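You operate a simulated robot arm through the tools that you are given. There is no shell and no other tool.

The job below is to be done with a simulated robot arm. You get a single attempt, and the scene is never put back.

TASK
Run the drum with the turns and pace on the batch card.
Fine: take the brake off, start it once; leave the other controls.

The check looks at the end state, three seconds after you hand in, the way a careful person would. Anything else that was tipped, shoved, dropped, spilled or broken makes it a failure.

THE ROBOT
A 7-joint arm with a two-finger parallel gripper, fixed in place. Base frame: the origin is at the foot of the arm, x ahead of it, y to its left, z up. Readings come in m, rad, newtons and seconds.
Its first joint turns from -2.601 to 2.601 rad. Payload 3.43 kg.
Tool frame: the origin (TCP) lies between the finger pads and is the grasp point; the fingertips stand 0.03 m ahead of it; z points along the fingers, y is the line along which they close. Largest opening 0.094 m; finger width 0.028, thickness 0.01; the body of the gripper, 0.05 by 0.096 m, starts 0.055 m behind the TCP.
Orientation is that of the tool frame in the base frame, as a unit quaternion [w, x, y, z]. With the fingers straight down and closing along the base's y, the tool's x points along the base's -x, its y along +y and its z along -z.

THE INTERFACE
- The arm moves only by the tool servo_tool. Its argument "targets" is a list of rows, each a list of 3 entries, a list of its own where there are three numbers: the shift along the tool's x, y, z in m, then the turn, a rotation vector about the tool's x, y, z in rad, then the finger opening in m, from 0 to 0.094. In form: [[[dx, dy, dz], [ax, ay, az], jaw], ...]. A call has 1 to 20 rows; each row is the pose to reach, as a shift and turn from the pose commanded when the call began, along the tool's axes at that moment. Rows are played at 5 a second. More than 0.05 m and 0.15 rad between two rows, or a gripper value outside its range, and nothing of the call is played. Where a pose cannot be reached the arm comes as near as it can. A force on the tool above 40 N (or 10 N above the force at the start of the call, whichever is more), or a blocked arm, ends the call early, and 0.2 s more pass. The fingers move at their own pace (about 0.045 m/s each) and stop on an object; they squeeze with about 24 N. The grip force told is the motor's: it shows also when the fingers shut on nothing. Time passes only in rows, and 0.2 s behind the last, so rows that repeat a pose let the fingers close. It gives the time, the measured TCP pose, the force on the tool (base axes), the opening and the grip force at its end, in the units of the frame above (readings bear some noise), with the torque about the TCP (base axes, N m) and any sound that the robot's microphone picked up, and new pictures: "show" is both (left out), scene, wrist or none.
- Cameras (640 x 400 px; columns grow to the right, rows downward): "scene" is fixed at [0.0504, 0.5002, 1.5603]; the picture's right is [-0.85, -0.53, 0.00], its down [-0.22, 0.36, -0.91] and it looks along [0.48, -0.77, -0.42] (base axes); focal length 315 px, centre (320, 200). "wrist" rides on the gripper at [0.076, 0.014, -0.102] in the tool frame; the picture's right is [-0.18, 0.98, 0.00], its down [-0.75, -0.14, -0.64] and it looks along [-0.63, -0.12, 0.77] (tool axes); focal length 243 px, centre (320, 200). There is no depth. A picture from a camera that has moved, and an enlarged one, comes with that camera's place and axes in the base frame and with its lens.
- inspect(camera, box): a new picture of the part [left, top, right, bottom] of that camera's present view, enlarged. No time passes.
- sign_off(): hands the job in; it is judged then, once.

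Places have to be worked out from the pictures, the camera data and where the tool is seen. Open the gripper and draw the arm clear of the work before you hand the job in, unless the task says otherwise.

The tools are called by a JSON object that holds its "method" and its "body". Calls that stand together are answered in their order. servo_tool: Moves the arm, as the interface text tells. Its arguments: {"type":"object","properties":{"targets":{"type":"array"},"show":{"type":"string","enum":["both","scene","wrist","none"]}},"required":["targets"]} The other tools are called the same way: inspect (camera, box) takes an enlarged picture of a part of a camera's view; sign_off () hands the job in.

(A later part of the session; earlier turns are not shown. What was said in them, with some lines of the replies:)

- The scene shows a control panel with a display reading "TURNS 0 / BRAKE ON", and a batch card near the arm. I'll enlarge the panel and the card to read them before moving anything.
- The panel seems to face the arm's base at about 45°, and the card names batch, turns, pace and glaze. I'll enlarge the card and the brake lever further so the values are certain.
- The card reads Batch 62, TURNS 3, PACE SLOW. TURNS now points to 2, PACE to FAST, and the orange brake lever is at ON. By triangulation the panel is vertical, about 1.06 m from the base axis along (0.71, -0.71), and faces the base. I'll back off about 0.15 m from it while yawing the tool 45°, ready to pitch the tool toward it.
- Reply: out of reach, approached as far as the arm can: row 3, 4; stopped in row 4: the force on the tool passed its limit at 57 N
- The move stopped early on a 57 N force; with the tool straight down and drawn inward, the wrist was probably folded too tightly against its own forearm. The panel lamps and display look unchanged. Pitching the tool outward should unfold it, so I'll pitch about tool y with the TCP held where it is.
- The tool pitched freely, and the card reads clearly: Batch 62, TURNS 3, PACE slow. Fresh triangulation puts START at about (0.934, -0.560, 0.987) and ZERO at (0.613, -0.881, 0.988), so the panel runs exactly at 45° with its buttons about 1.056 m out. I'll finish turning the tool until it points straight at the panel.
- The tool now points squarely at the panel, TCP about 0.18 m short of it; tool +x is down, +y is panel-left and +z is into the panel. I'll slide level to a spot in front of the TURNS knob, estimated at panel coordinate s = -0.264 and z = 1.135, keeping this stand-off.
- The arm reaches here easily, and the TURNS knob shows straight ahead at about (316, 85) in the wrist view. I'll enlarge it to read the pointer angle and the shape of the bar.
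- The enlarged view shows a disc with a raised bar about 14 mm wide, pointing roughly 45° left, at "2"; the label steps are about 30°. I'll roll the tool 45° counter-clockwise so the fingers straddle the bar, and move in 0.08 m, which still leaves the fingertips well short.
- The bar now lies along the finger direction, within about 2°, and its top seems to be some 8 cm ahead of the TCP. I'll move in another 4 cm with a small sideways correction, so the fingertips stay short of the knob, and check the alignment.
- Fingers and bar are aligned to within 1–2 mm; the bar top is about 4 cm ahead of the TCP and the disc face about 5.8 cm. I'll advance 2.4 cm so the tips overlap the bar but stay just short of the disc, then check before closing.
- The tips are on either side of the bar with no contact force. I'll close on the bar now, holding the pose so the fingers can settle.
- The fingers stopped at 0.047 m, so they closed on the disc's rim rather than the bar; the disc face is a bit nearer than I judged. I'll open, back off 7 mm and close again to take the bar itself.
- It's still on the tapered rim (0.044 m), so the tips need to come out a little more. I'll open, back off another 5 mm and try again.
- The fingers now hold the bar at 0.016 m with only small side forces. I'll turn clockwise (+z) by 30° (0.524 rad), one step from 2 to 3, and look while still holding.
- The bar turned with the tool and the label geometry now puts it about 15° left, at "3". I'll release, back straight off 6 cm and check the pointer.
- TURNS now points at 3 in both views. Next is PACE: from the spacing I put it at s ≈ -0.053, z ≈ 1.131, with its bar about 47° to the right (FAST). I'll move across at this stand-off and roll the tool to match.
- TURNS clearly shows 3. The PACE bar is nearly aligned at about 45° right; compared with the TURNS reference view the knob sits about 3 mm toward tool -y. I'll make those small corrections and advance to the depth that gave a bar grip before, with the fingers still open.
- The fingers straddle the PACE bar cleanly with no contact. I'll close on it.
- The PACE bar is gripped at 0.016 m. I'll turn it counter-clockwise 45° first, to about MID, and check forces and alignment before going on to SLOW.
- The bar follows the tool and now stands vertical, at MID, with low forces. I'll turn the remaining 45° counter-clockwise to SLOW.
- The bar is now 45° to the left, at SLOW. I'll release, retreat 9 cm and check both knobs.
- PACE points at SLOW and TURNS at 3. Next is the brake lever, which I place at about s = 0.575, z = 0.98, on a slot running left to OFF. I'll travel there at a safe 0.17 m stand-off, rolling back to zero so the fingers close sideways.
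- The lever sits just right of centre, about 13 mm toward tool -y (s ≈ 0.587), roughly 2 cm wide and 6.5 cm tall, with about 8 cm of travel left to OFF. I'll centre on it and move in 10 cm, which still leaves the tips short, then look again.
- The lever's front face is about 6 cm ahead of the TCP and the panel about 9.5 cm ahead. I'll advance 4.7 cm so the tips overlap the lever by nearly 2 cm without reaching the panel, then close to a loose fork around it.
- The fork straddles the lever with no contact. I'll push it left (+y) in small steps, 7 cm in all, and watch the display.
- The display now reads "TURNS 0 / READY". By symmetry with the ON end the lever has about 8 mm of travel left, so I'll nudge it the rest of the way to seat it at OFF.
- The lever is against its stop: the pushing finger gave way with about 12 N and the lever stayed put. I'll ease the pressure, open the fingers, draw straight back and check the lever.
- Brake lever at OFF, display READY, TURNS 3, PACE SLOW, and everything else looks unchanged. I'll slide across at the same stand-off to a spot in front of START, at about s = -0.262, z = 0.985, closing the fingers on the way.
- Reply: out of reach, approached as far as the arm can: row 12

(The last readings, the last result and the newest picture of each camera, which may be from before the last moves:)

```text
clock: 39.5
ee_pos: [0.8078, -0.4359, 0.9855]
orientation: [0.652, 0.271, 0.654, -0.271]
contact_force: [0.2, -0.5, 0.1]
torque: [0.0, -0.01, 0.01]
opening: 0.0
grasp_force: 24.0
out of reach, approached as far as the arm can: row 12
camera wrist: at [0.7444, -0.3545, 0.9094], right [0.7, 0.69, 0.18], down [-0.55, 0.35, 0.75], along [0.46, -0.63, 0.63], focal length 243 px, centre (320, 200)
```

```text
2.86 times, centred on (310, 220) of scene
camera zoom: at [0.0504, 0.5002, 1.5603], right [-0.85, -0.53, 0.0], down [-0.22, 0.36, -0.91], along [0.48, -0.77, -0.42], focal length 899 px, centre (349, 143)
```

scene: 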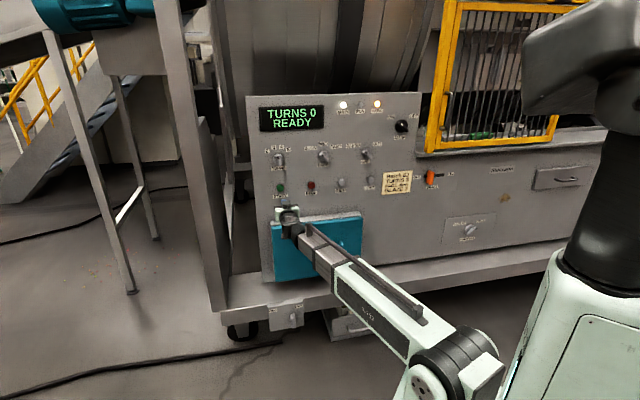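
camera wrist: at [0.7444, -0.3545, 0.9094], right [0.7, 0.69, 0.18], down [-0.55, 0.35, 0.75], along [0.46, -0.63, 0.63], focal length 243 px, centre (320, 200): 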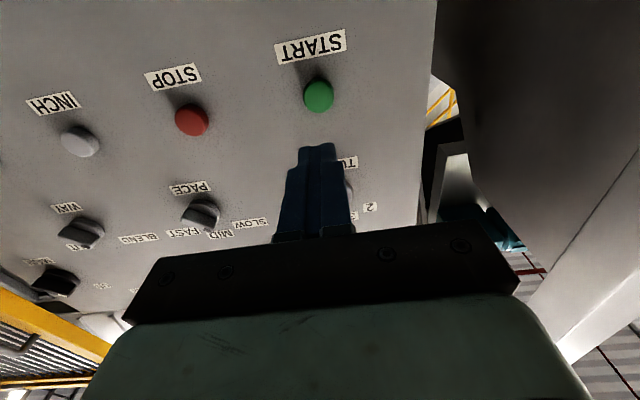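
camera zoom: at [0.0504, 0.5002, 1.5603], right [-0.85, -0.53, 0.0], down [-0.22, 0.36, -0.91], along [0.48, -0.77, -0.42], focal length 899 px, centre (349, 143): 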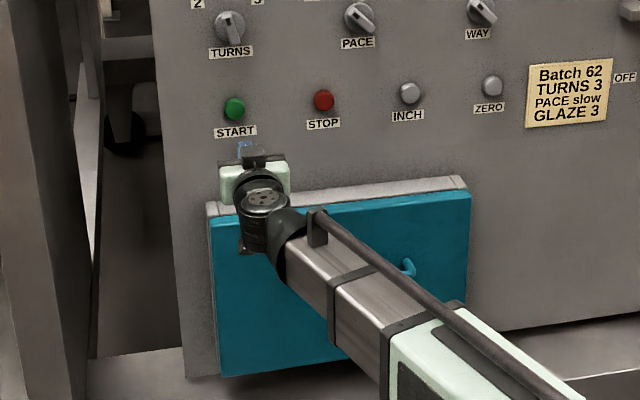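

START is centred ahead within about 1 mm sideways, its cap roughly 16–17 cm from the TCP. I'll move in 10 cm with the fingers closed, leaving the tips a few centimetres short, and confirm the aim.

{"method": "servo_tool", "body": {"targets": [[[-0.001, -0.001, 0.025], [0, 0, 0], 0.0], [[-0.002, -0.001, 0.05], [0, 0, 0], 0.0], [[-0.002, -0.001, 0.08], [0, 0, 0], 0.0], [[-0.002, -0.001, 0.1], [0, 0, 0], 0.0], [[-0.002, -0.001, 0.1], [0, 0, 0], 0.0]]}}

{"method": "inspect", "body": {"camera": "wrist", "box": [220, 70, 420, 195]}}

{"method": "inspect", "body": {"camera": "scene", "box": [250, 160, 330, 230]}}

```text
clock: 40.8
ee_pos: [0.8772, -0.5071, 0.988]
orientation: [0.652, 0.272, 0.654, -0.271]
contact_force: [-0.6, 0.0, -0.5]
torque: [0.03, 0.01, 0.04]
opening: 0.0
grasp_force: 24.5
camera wrist: at [0.8142, -0.4263, 0.9121], right [0.7, 0.69, 0.18], down [-0.55, 0.35, 0.75], along [0.46, -0.63, 0.63], focal length 243 px, centre (320, 200)
```

scene: 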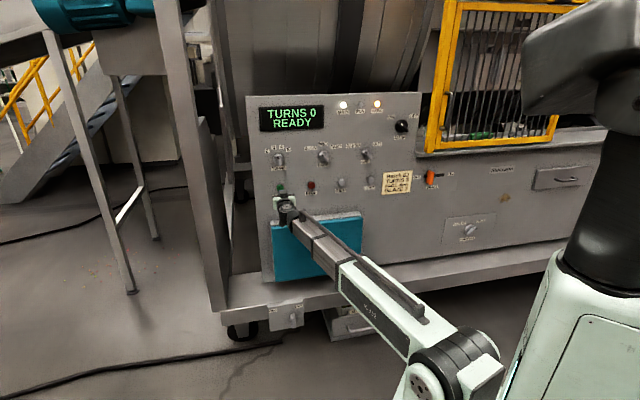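
wrist: 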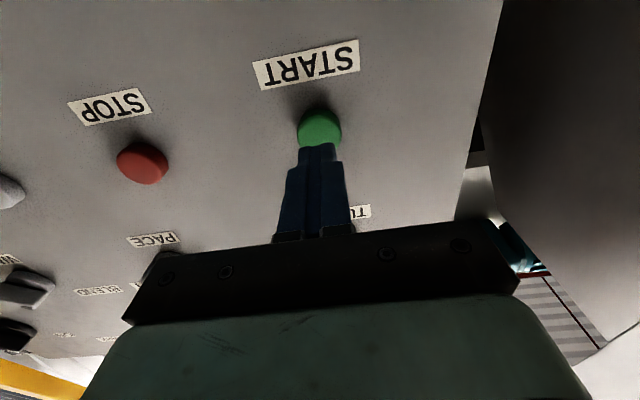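

```text
3.20 times, centred on (320, 132) of wrist
camera zoom: at [0.8142, -0.4263, 0.9121], right [0.7, 0.69, 0.18], down [-0.55, 0.35, 0.75], along [0.46, -0.63, 0.63], focal length 776 px, centre (320, 416)
```

zoom: 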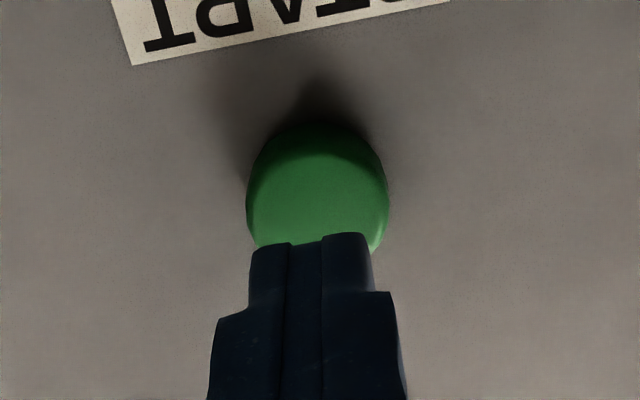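

```text
5.71 times, centred on (290, 195) of scene
camera zoom: at [0.0504, 0.5002, 1.5603], right [-0.85, -0.53, 0.0], down [-0.22, 0.36, -0.91], along [0.48, -0.77, -0.42], focal length 1799 px, centre (491, 229)
```

zoom: 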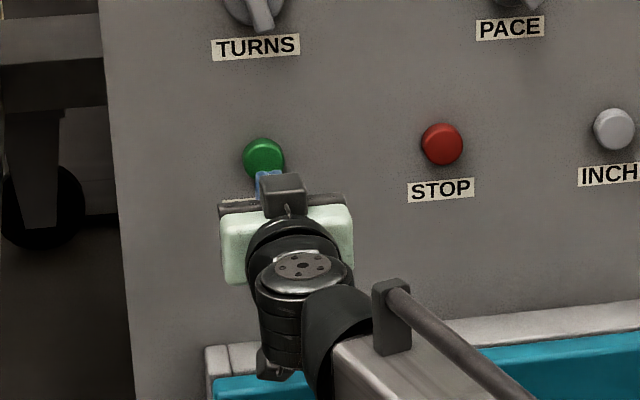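

The closed tips are lined up with the START cap, which I put at n ≈ 1.050, z ≈ 0.990, about 4 cm ahead of the tips. I'll raise 2 mm and press slowly, once, to about 5 mm past the estimated contact, watching the force and the display.

{"method": "servo_tool", "body": {"targets": [[[-0.002, 0, 0.02], [0, 0, 0], 0.0], [[-0.002, 0, 0.034], [0, 0, 0], 0.0], [[-0.002, 0, 0.038], [0, 0, 0], 0.0], [[-0.002, 0, 0.041], [0, 0, 0], 0.0], [[-0.002, 0, 0.044], [0, 0, 0], 0.0], [[-0.002, 0, 0.046], [0, 0, 0], 0.0]]}}

{"method": "inspect", "body": {"camera": "scene", "box": [240, 85, 420, 205]}}

```text
clock: 42.1
ee_pos: [0.908, -0.54, 0.9897]
orientation: [0.652, 0.271, 0.654, -0.271]
contact_force: [-21.7, 16.0, -6.4]
torque: [0.1, 0.17, -0.16]
opening: 0.0
grasp_force: 24.0
heard: click
camera wrist: at [0.8448, -0.4575, 0.9138], right [0.7, 0.69, 0.18], down [-0.55, 0.35, 0.75], along [0.46, -0.63, 0.63], focal length 243 px, centre (320, 200)
```

scene: 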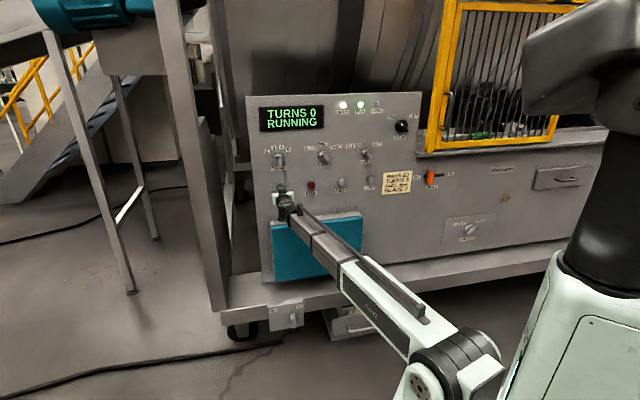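
wrist: 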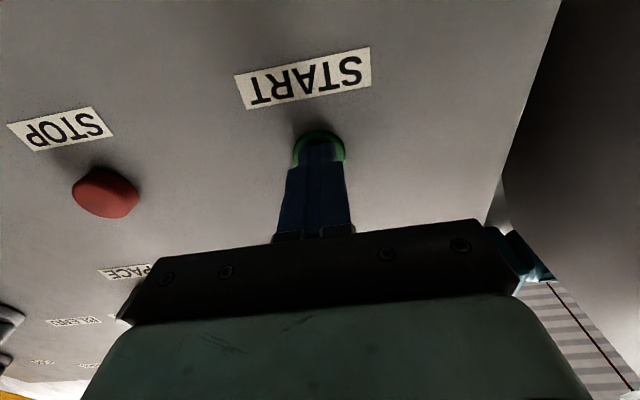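

```text
3.33 times, centred on (330, 145) of scene
camera zoom: at [0.0504, 0.5002, 1.5603], right [-0.85, -0.53, 0.0], down [-0.22, 0.36, -0.91], along [0.48, -0.77, -0.42], focal length 1049 px, centre (287, 383)
```

zoom: 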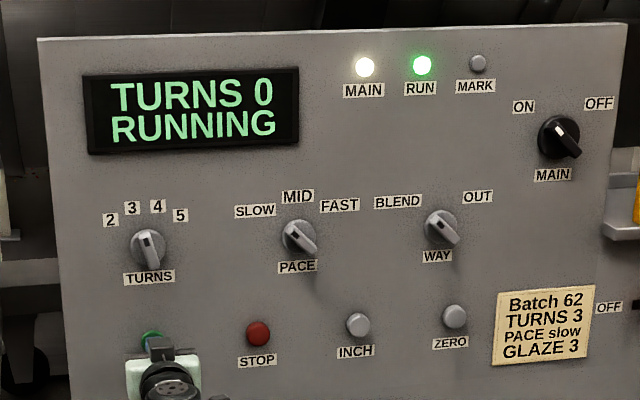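

A click, and the display reads RUNNING with the RUN lamp lit. I'll release the button by drawing straight back 15 cm, then wait clear of the panel.

{"method": "servo_tool", "body": {"targets": [[[0, 0, -0.015], [0, 0, 0], 0.0], [[0, 0, -0.05], [0, 0, 0], 0.0], [[0, 0, -0.09], [0, 0, 0], 0.0], [[0, 0, -0.13], [0, 0, 0], 0.0], [[0, 0, -0.17], [0, 0, 0], 0.03], [[0, 0, -0.19], [0, 0, 0], 0.06]]}}

{"method": "inspect", "body": {"camera": "scene", "box": [240, 85, 420, 205]}}

```text
clock: 43.5
ee_pos: [0.7768, -0.4049, 0.9888]
orientation: [0.653, 0.271, 0.654, -0.271]
contact_force: [0.8, -0.1, 0.1]
torque: [-0.01, 0.01, 0.01]
opening: 0.0493
grasp_force: 0.1
camera wrist: at [0.7126, -0.3234, 0.914], right [0.7, 0.69, 0.18], down [-0.55, 0.35, 0.75], along [0.46, -0.63, 0.63], focal length 243 px, centre (320, 200)
```

scene: 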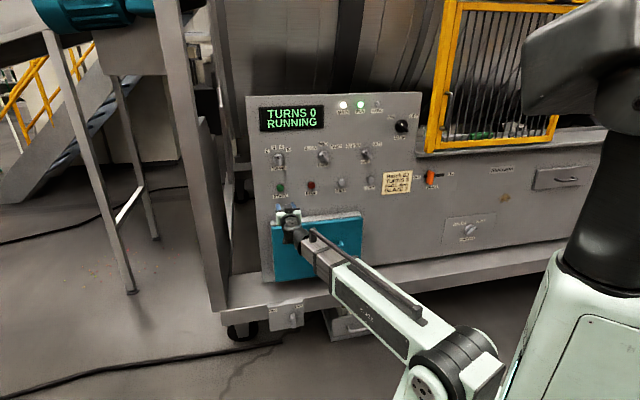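
wrist: 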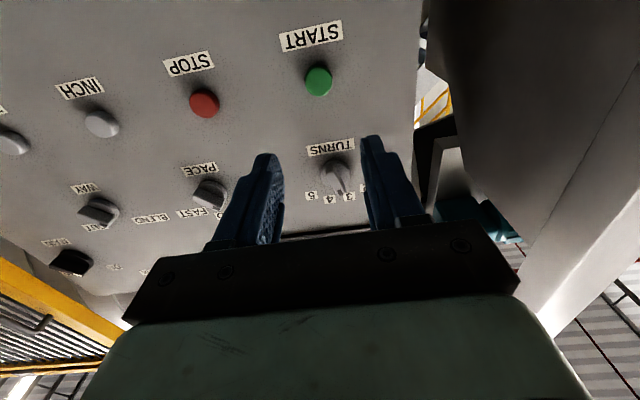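

```text
3.33 times, centred on (330, 145) of scene
camera zoom: at [0.0504, 0.5002, 1.5603], right [-0.85, -0.53, 0.0], down [-0.22, 0.36, -0.91], along [0.48, -0.77, -0.42], focal length 1049 px, centre (287, 383)
```

zoom: 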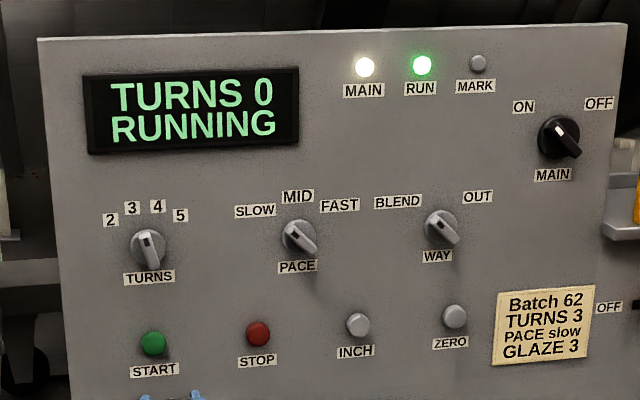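

The arm is clear and the drum is running with TURNS 3 and PACE SLOW set. I'll hold still and wait, watching the turn counter.

{"method": "servo_tool", "body": {"targets": [[[0, 0, -0.02], [0, 0, 0], 0.06], [[0, 0, -0.04], [0, 0, 0], 0.06], [[0, 0, -0.04], [0, 0, 0], 0.06], [[0, 0, -0.04], [0, 0, 0], 0.06], [[0, 0, -0.04], [0, 0, 0], 0.06], [[0, 0, -0.04], [0, 0, 0], 0.06], [[0, 0, -0.04], [0, 0, 0], 0.06], [[0, 0, -0.04], [0, 0, 0], 0.06], [[0, 0, -0.04], [0, 0, 0], 0.06], [[0, 0, -0.04], [0, 0, 0], 0.06], [[0, 0, -0.04], [0, 0, 0], 0.06], [[0, 0, -0.04], [0, 0, 0], 0.06], [[0, 0, -0.04], [0, 0, 0], 0.06], [[0, 0, -0.04], [0, 0, 0], 0.06], [[0, 0, -0.04], [0, 0, 0], 0.06], [[0, 0, -0.04], [0, 0, 0], 0.06], [[0, 0, -0.04], [0, 0, 0], 0.06], [[0, 0, -0.04], [0, 0, 0], 0.06], [[0, 0, -0.04], [0, 0, 0], 0.06], [[0, 0, -0.04], [0, 0, 0], 0.06]], "show": "scene"}}

```text
clock: 47.8
ee_pos: [0.7465, -0.3778, 0.9904]
orientation: [0.652, 0.271, 0.654, -0.271]
contact_force: [-0.5, -0.3, -0.2]
torque: [0.0, -0.02, 0.02]
opening: 0.0598
grasp_force: 0.1
```

scene: 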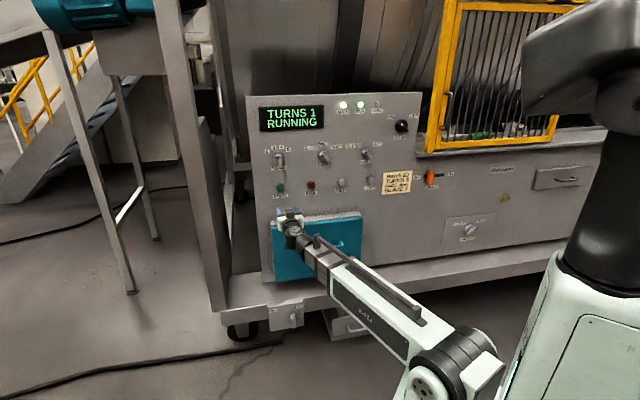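

The counter shows TURNS 1 and it's still running. I'll keep waiting in place.

{"method": "servo_tool", "body": {"targets": [[[0, 0, 0], [0, 0, 0], 0.06], [[0, 0, 0], [0, 0, 0], 0.06], [[0, 0, 0], [0, 0, 0], 0.06], [[0, 0, 0], [0, 0, 0], 0.06], [[0, 0, 0], [0, 0, 0], 0.06], [[0, 0, 0], [0, 0, 0], 0.06], [[0, 0, 0], [0, 0, 0], 0.06], [[0, 0, 0], [0, 0, 0], 0.06], [[0, 0, 0], [0, 0, 0], 0.06], [[0, 0, 0], [0, 0, 0], 0.06], [[0, 0, 0], [0, 0, 0], 0.06], [[0, 0, 0], [0, 0, 0], 0.06], [[0, 0, 0], [0, 0, 0], 0.06], [[0, 0, 0], [0, 0, 0], 0.06], [[0, 0, 0], [0, 0, 0], 0.06], [[0, 0, 0], [0, 0, 0], 0.06], [[0, 0, 0], [0, 0, 0], 0.06], [[0, 0, 0], [0, 0, 0], 0.06], [[0, 0, 0], [0, 0, 0], 0.06], [[0, 0, 0], [0, 0, 0], 0.06]], "show": "scene"}}

```text
clock: 52.0
ee_pos: [0.7475, -0.377, 0.9898]
orientation: [0.652, 0.272, 0.653, -0.272]
contact_force: [-0.1, 0.3, 0.5]
torque: [0.02, 0.0, -0.01]
opening: 0.0601
grasp_force: 0.0
```

scene: 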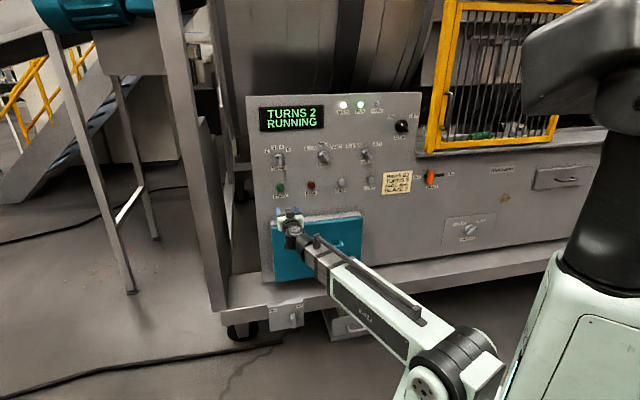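

Now TURNS 2, still running normally. I'll wait on for the third turn and the automatic stop.

{"method": "servo_tool", "body": {"targets": [[[0, 0, 0], [0, 0, 0], 0.06], [[0, 0, 0], [0, 0, 0], 0.06], [[0, 0, 0], [0, 0, 0], 0.06], [[0, 0, 0], [0, 0, 0], 0.06], [[0, 0, 0], [0, 0, 0], 0.06], [[0, 0, 0], [0, 0, 0], 0.06], [[0, 0, 0], [0, 0, 0], 0.06], [[0, 0, 0], [0, 0, 0], 0.06], [[0, 0, 0], [0, 0, 0], 0.06], [[0, 0, 0], [0, 0, 0], 0.06], [[0, 0, 0], [0, 0, 0], 0.06], [[0, 0, 0], [0, 0, 0], 0.06], [[0, 0, 0], [0, 0, 0], 0.06], [[0, 0, 0], [0, 0, 0], 0.06], [[0, 0, 0], [0, 0, 0], 0.06], [[0, 0, 0], [0, 0, 0], 0.06], [[0, 0, 0], [0, 0, 0], 0.06], [[0, 0, 0], [0, 0, 0], 0.06], [[0, 0, 0], [0, 0, 0], 0.06], [[0, 0, 0], [0, 0, 0], 0.06]], "show": "scene"}}

```text
clock: 56.1
ee_pos: [0.7471, -0.3769, 0.9903]
orientation: [0.653, 0.27, 0.654, -0.27]
contact_force: [0.1, -0.5, 0.3]
torque: [0.01, -0.02, -0.01]
opening: 0.0602
grasp_force: 0.0
```

scene: 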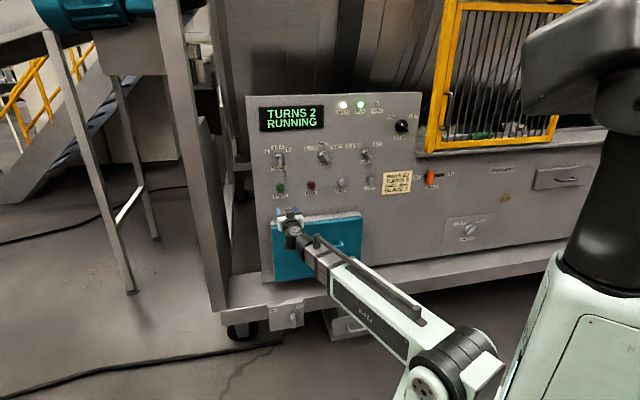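

Still TURNS 2 and running. One more wait should bring the third turn to its end.

{"method": "servo_tool", "body": {"targets": [[[0, 0, 0], [0, 0, 0], 0.06], [[0, 0, 0], [0, 0, 0], 0.06], [[0, 0, 0], [0, 0, 0], 0.06], [[0, 0, 0], [0, 0, 0], 0.06], [[0, 0, 0], [0, 0, 0], 0.06], [[0, 0, 0], [0, 0, 0], 0.06], [[0, 0, 0], [0, 0, 0], 0.06], [[0, 0, 0], [0, 0, 0], 0.06], [[0, 0, 0], [0, 0, 0], 0.06], [[0, 0, 0], [0, 0, 0], 0.06], [[0, 0, 0], [0, 0, 0], 0.06], [[0, 0, 0], [0, 0, 0], 0.06], [[0, 0, 0], [0, 0, 0], 0.06], [[0, 0, 0], [0, 0, 0], 0.06], [[0, 0, 0], [0, 0, 0], 0.06], [[0, 0, 0], [0, 0, 0], 0.06], [[0, 0, 0], [0, 0, 0], 0.06], [[0, 0, 0], [0, 0, 0], 0.06], [[0, 0, 0], [0, 0, 0], 0.06], [[0, 0, 0], [0, 0, 0], 0.06]], "show": "scene"}}

{"method": "inspect", "body": {"camera": "scene", "box": [240, 85, 480, 215]}}

```text
clock: 60.4
ee_pos: [0.7473, -0.3777, 0.9892]
orientation: [0.652, 0.271, 0.654, -0.271]
contact_force: [0.4, 1.0, 0.3]
torque: [0.02, 0.01, -0.03]
opening: 0.06
grasp_force: 0.0
```

scene: 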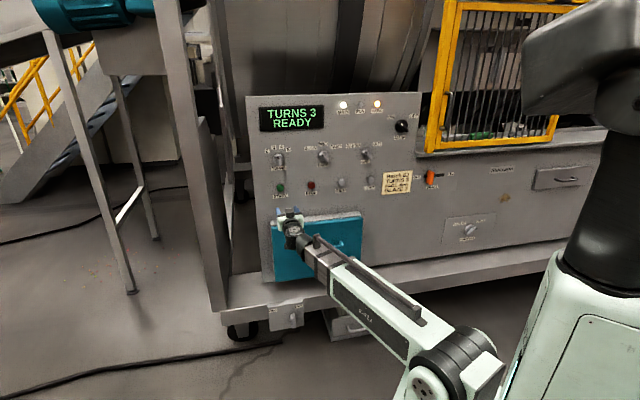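

```text
2.67 times, centred on (360, 150) of scene
camera zoom: at [0.0504, 0.5002, 1.5603], right [-0.85, -0.53, 0.0], down [-0.22, 0.36, -0.91], along [0.48, -0.77, -0.42], focal length 839 px, centre (213, 333)
```

zoom: 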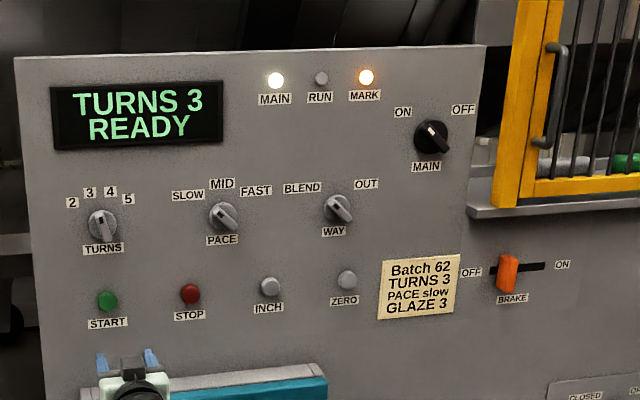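

The drum made its 3 turns at SLOW and stopped by itself: the display shows "TURNS 3 / READY", RUN is off and MARK is lit. The brake is at OFF, the other controls look untouched, and the open gripper is about 27 cm clear of the panel, so I'm handing in.

{"method": "sign_off", "body": {}}

```text
The job is handed in.
```

I ran the drum as the batch card says (Batch 62, TURNS 3, PACE slow), and it made its three turns and stopped by itself. The display now reads "TURNS 3 / READY", with the RUN lamp off and the MARK lamp lit.

- **TURNS:** turned from 2 to 3.
- **PACE:** turned from FAST to SLOW.
- **Brake:** lever moved to OFF and left there.
- **START:** pressed once.

I left the other controls alone, and they looked unchanged in the last pictures.

My first arm move stopped early on a 57 N force with the tool close to the arm. I think the wrist had folded against the forearm, but I couldn't confirm that. Nothing in view had moved or changed afterwards.

The gripper is open and about 27 cm clear of the panel.
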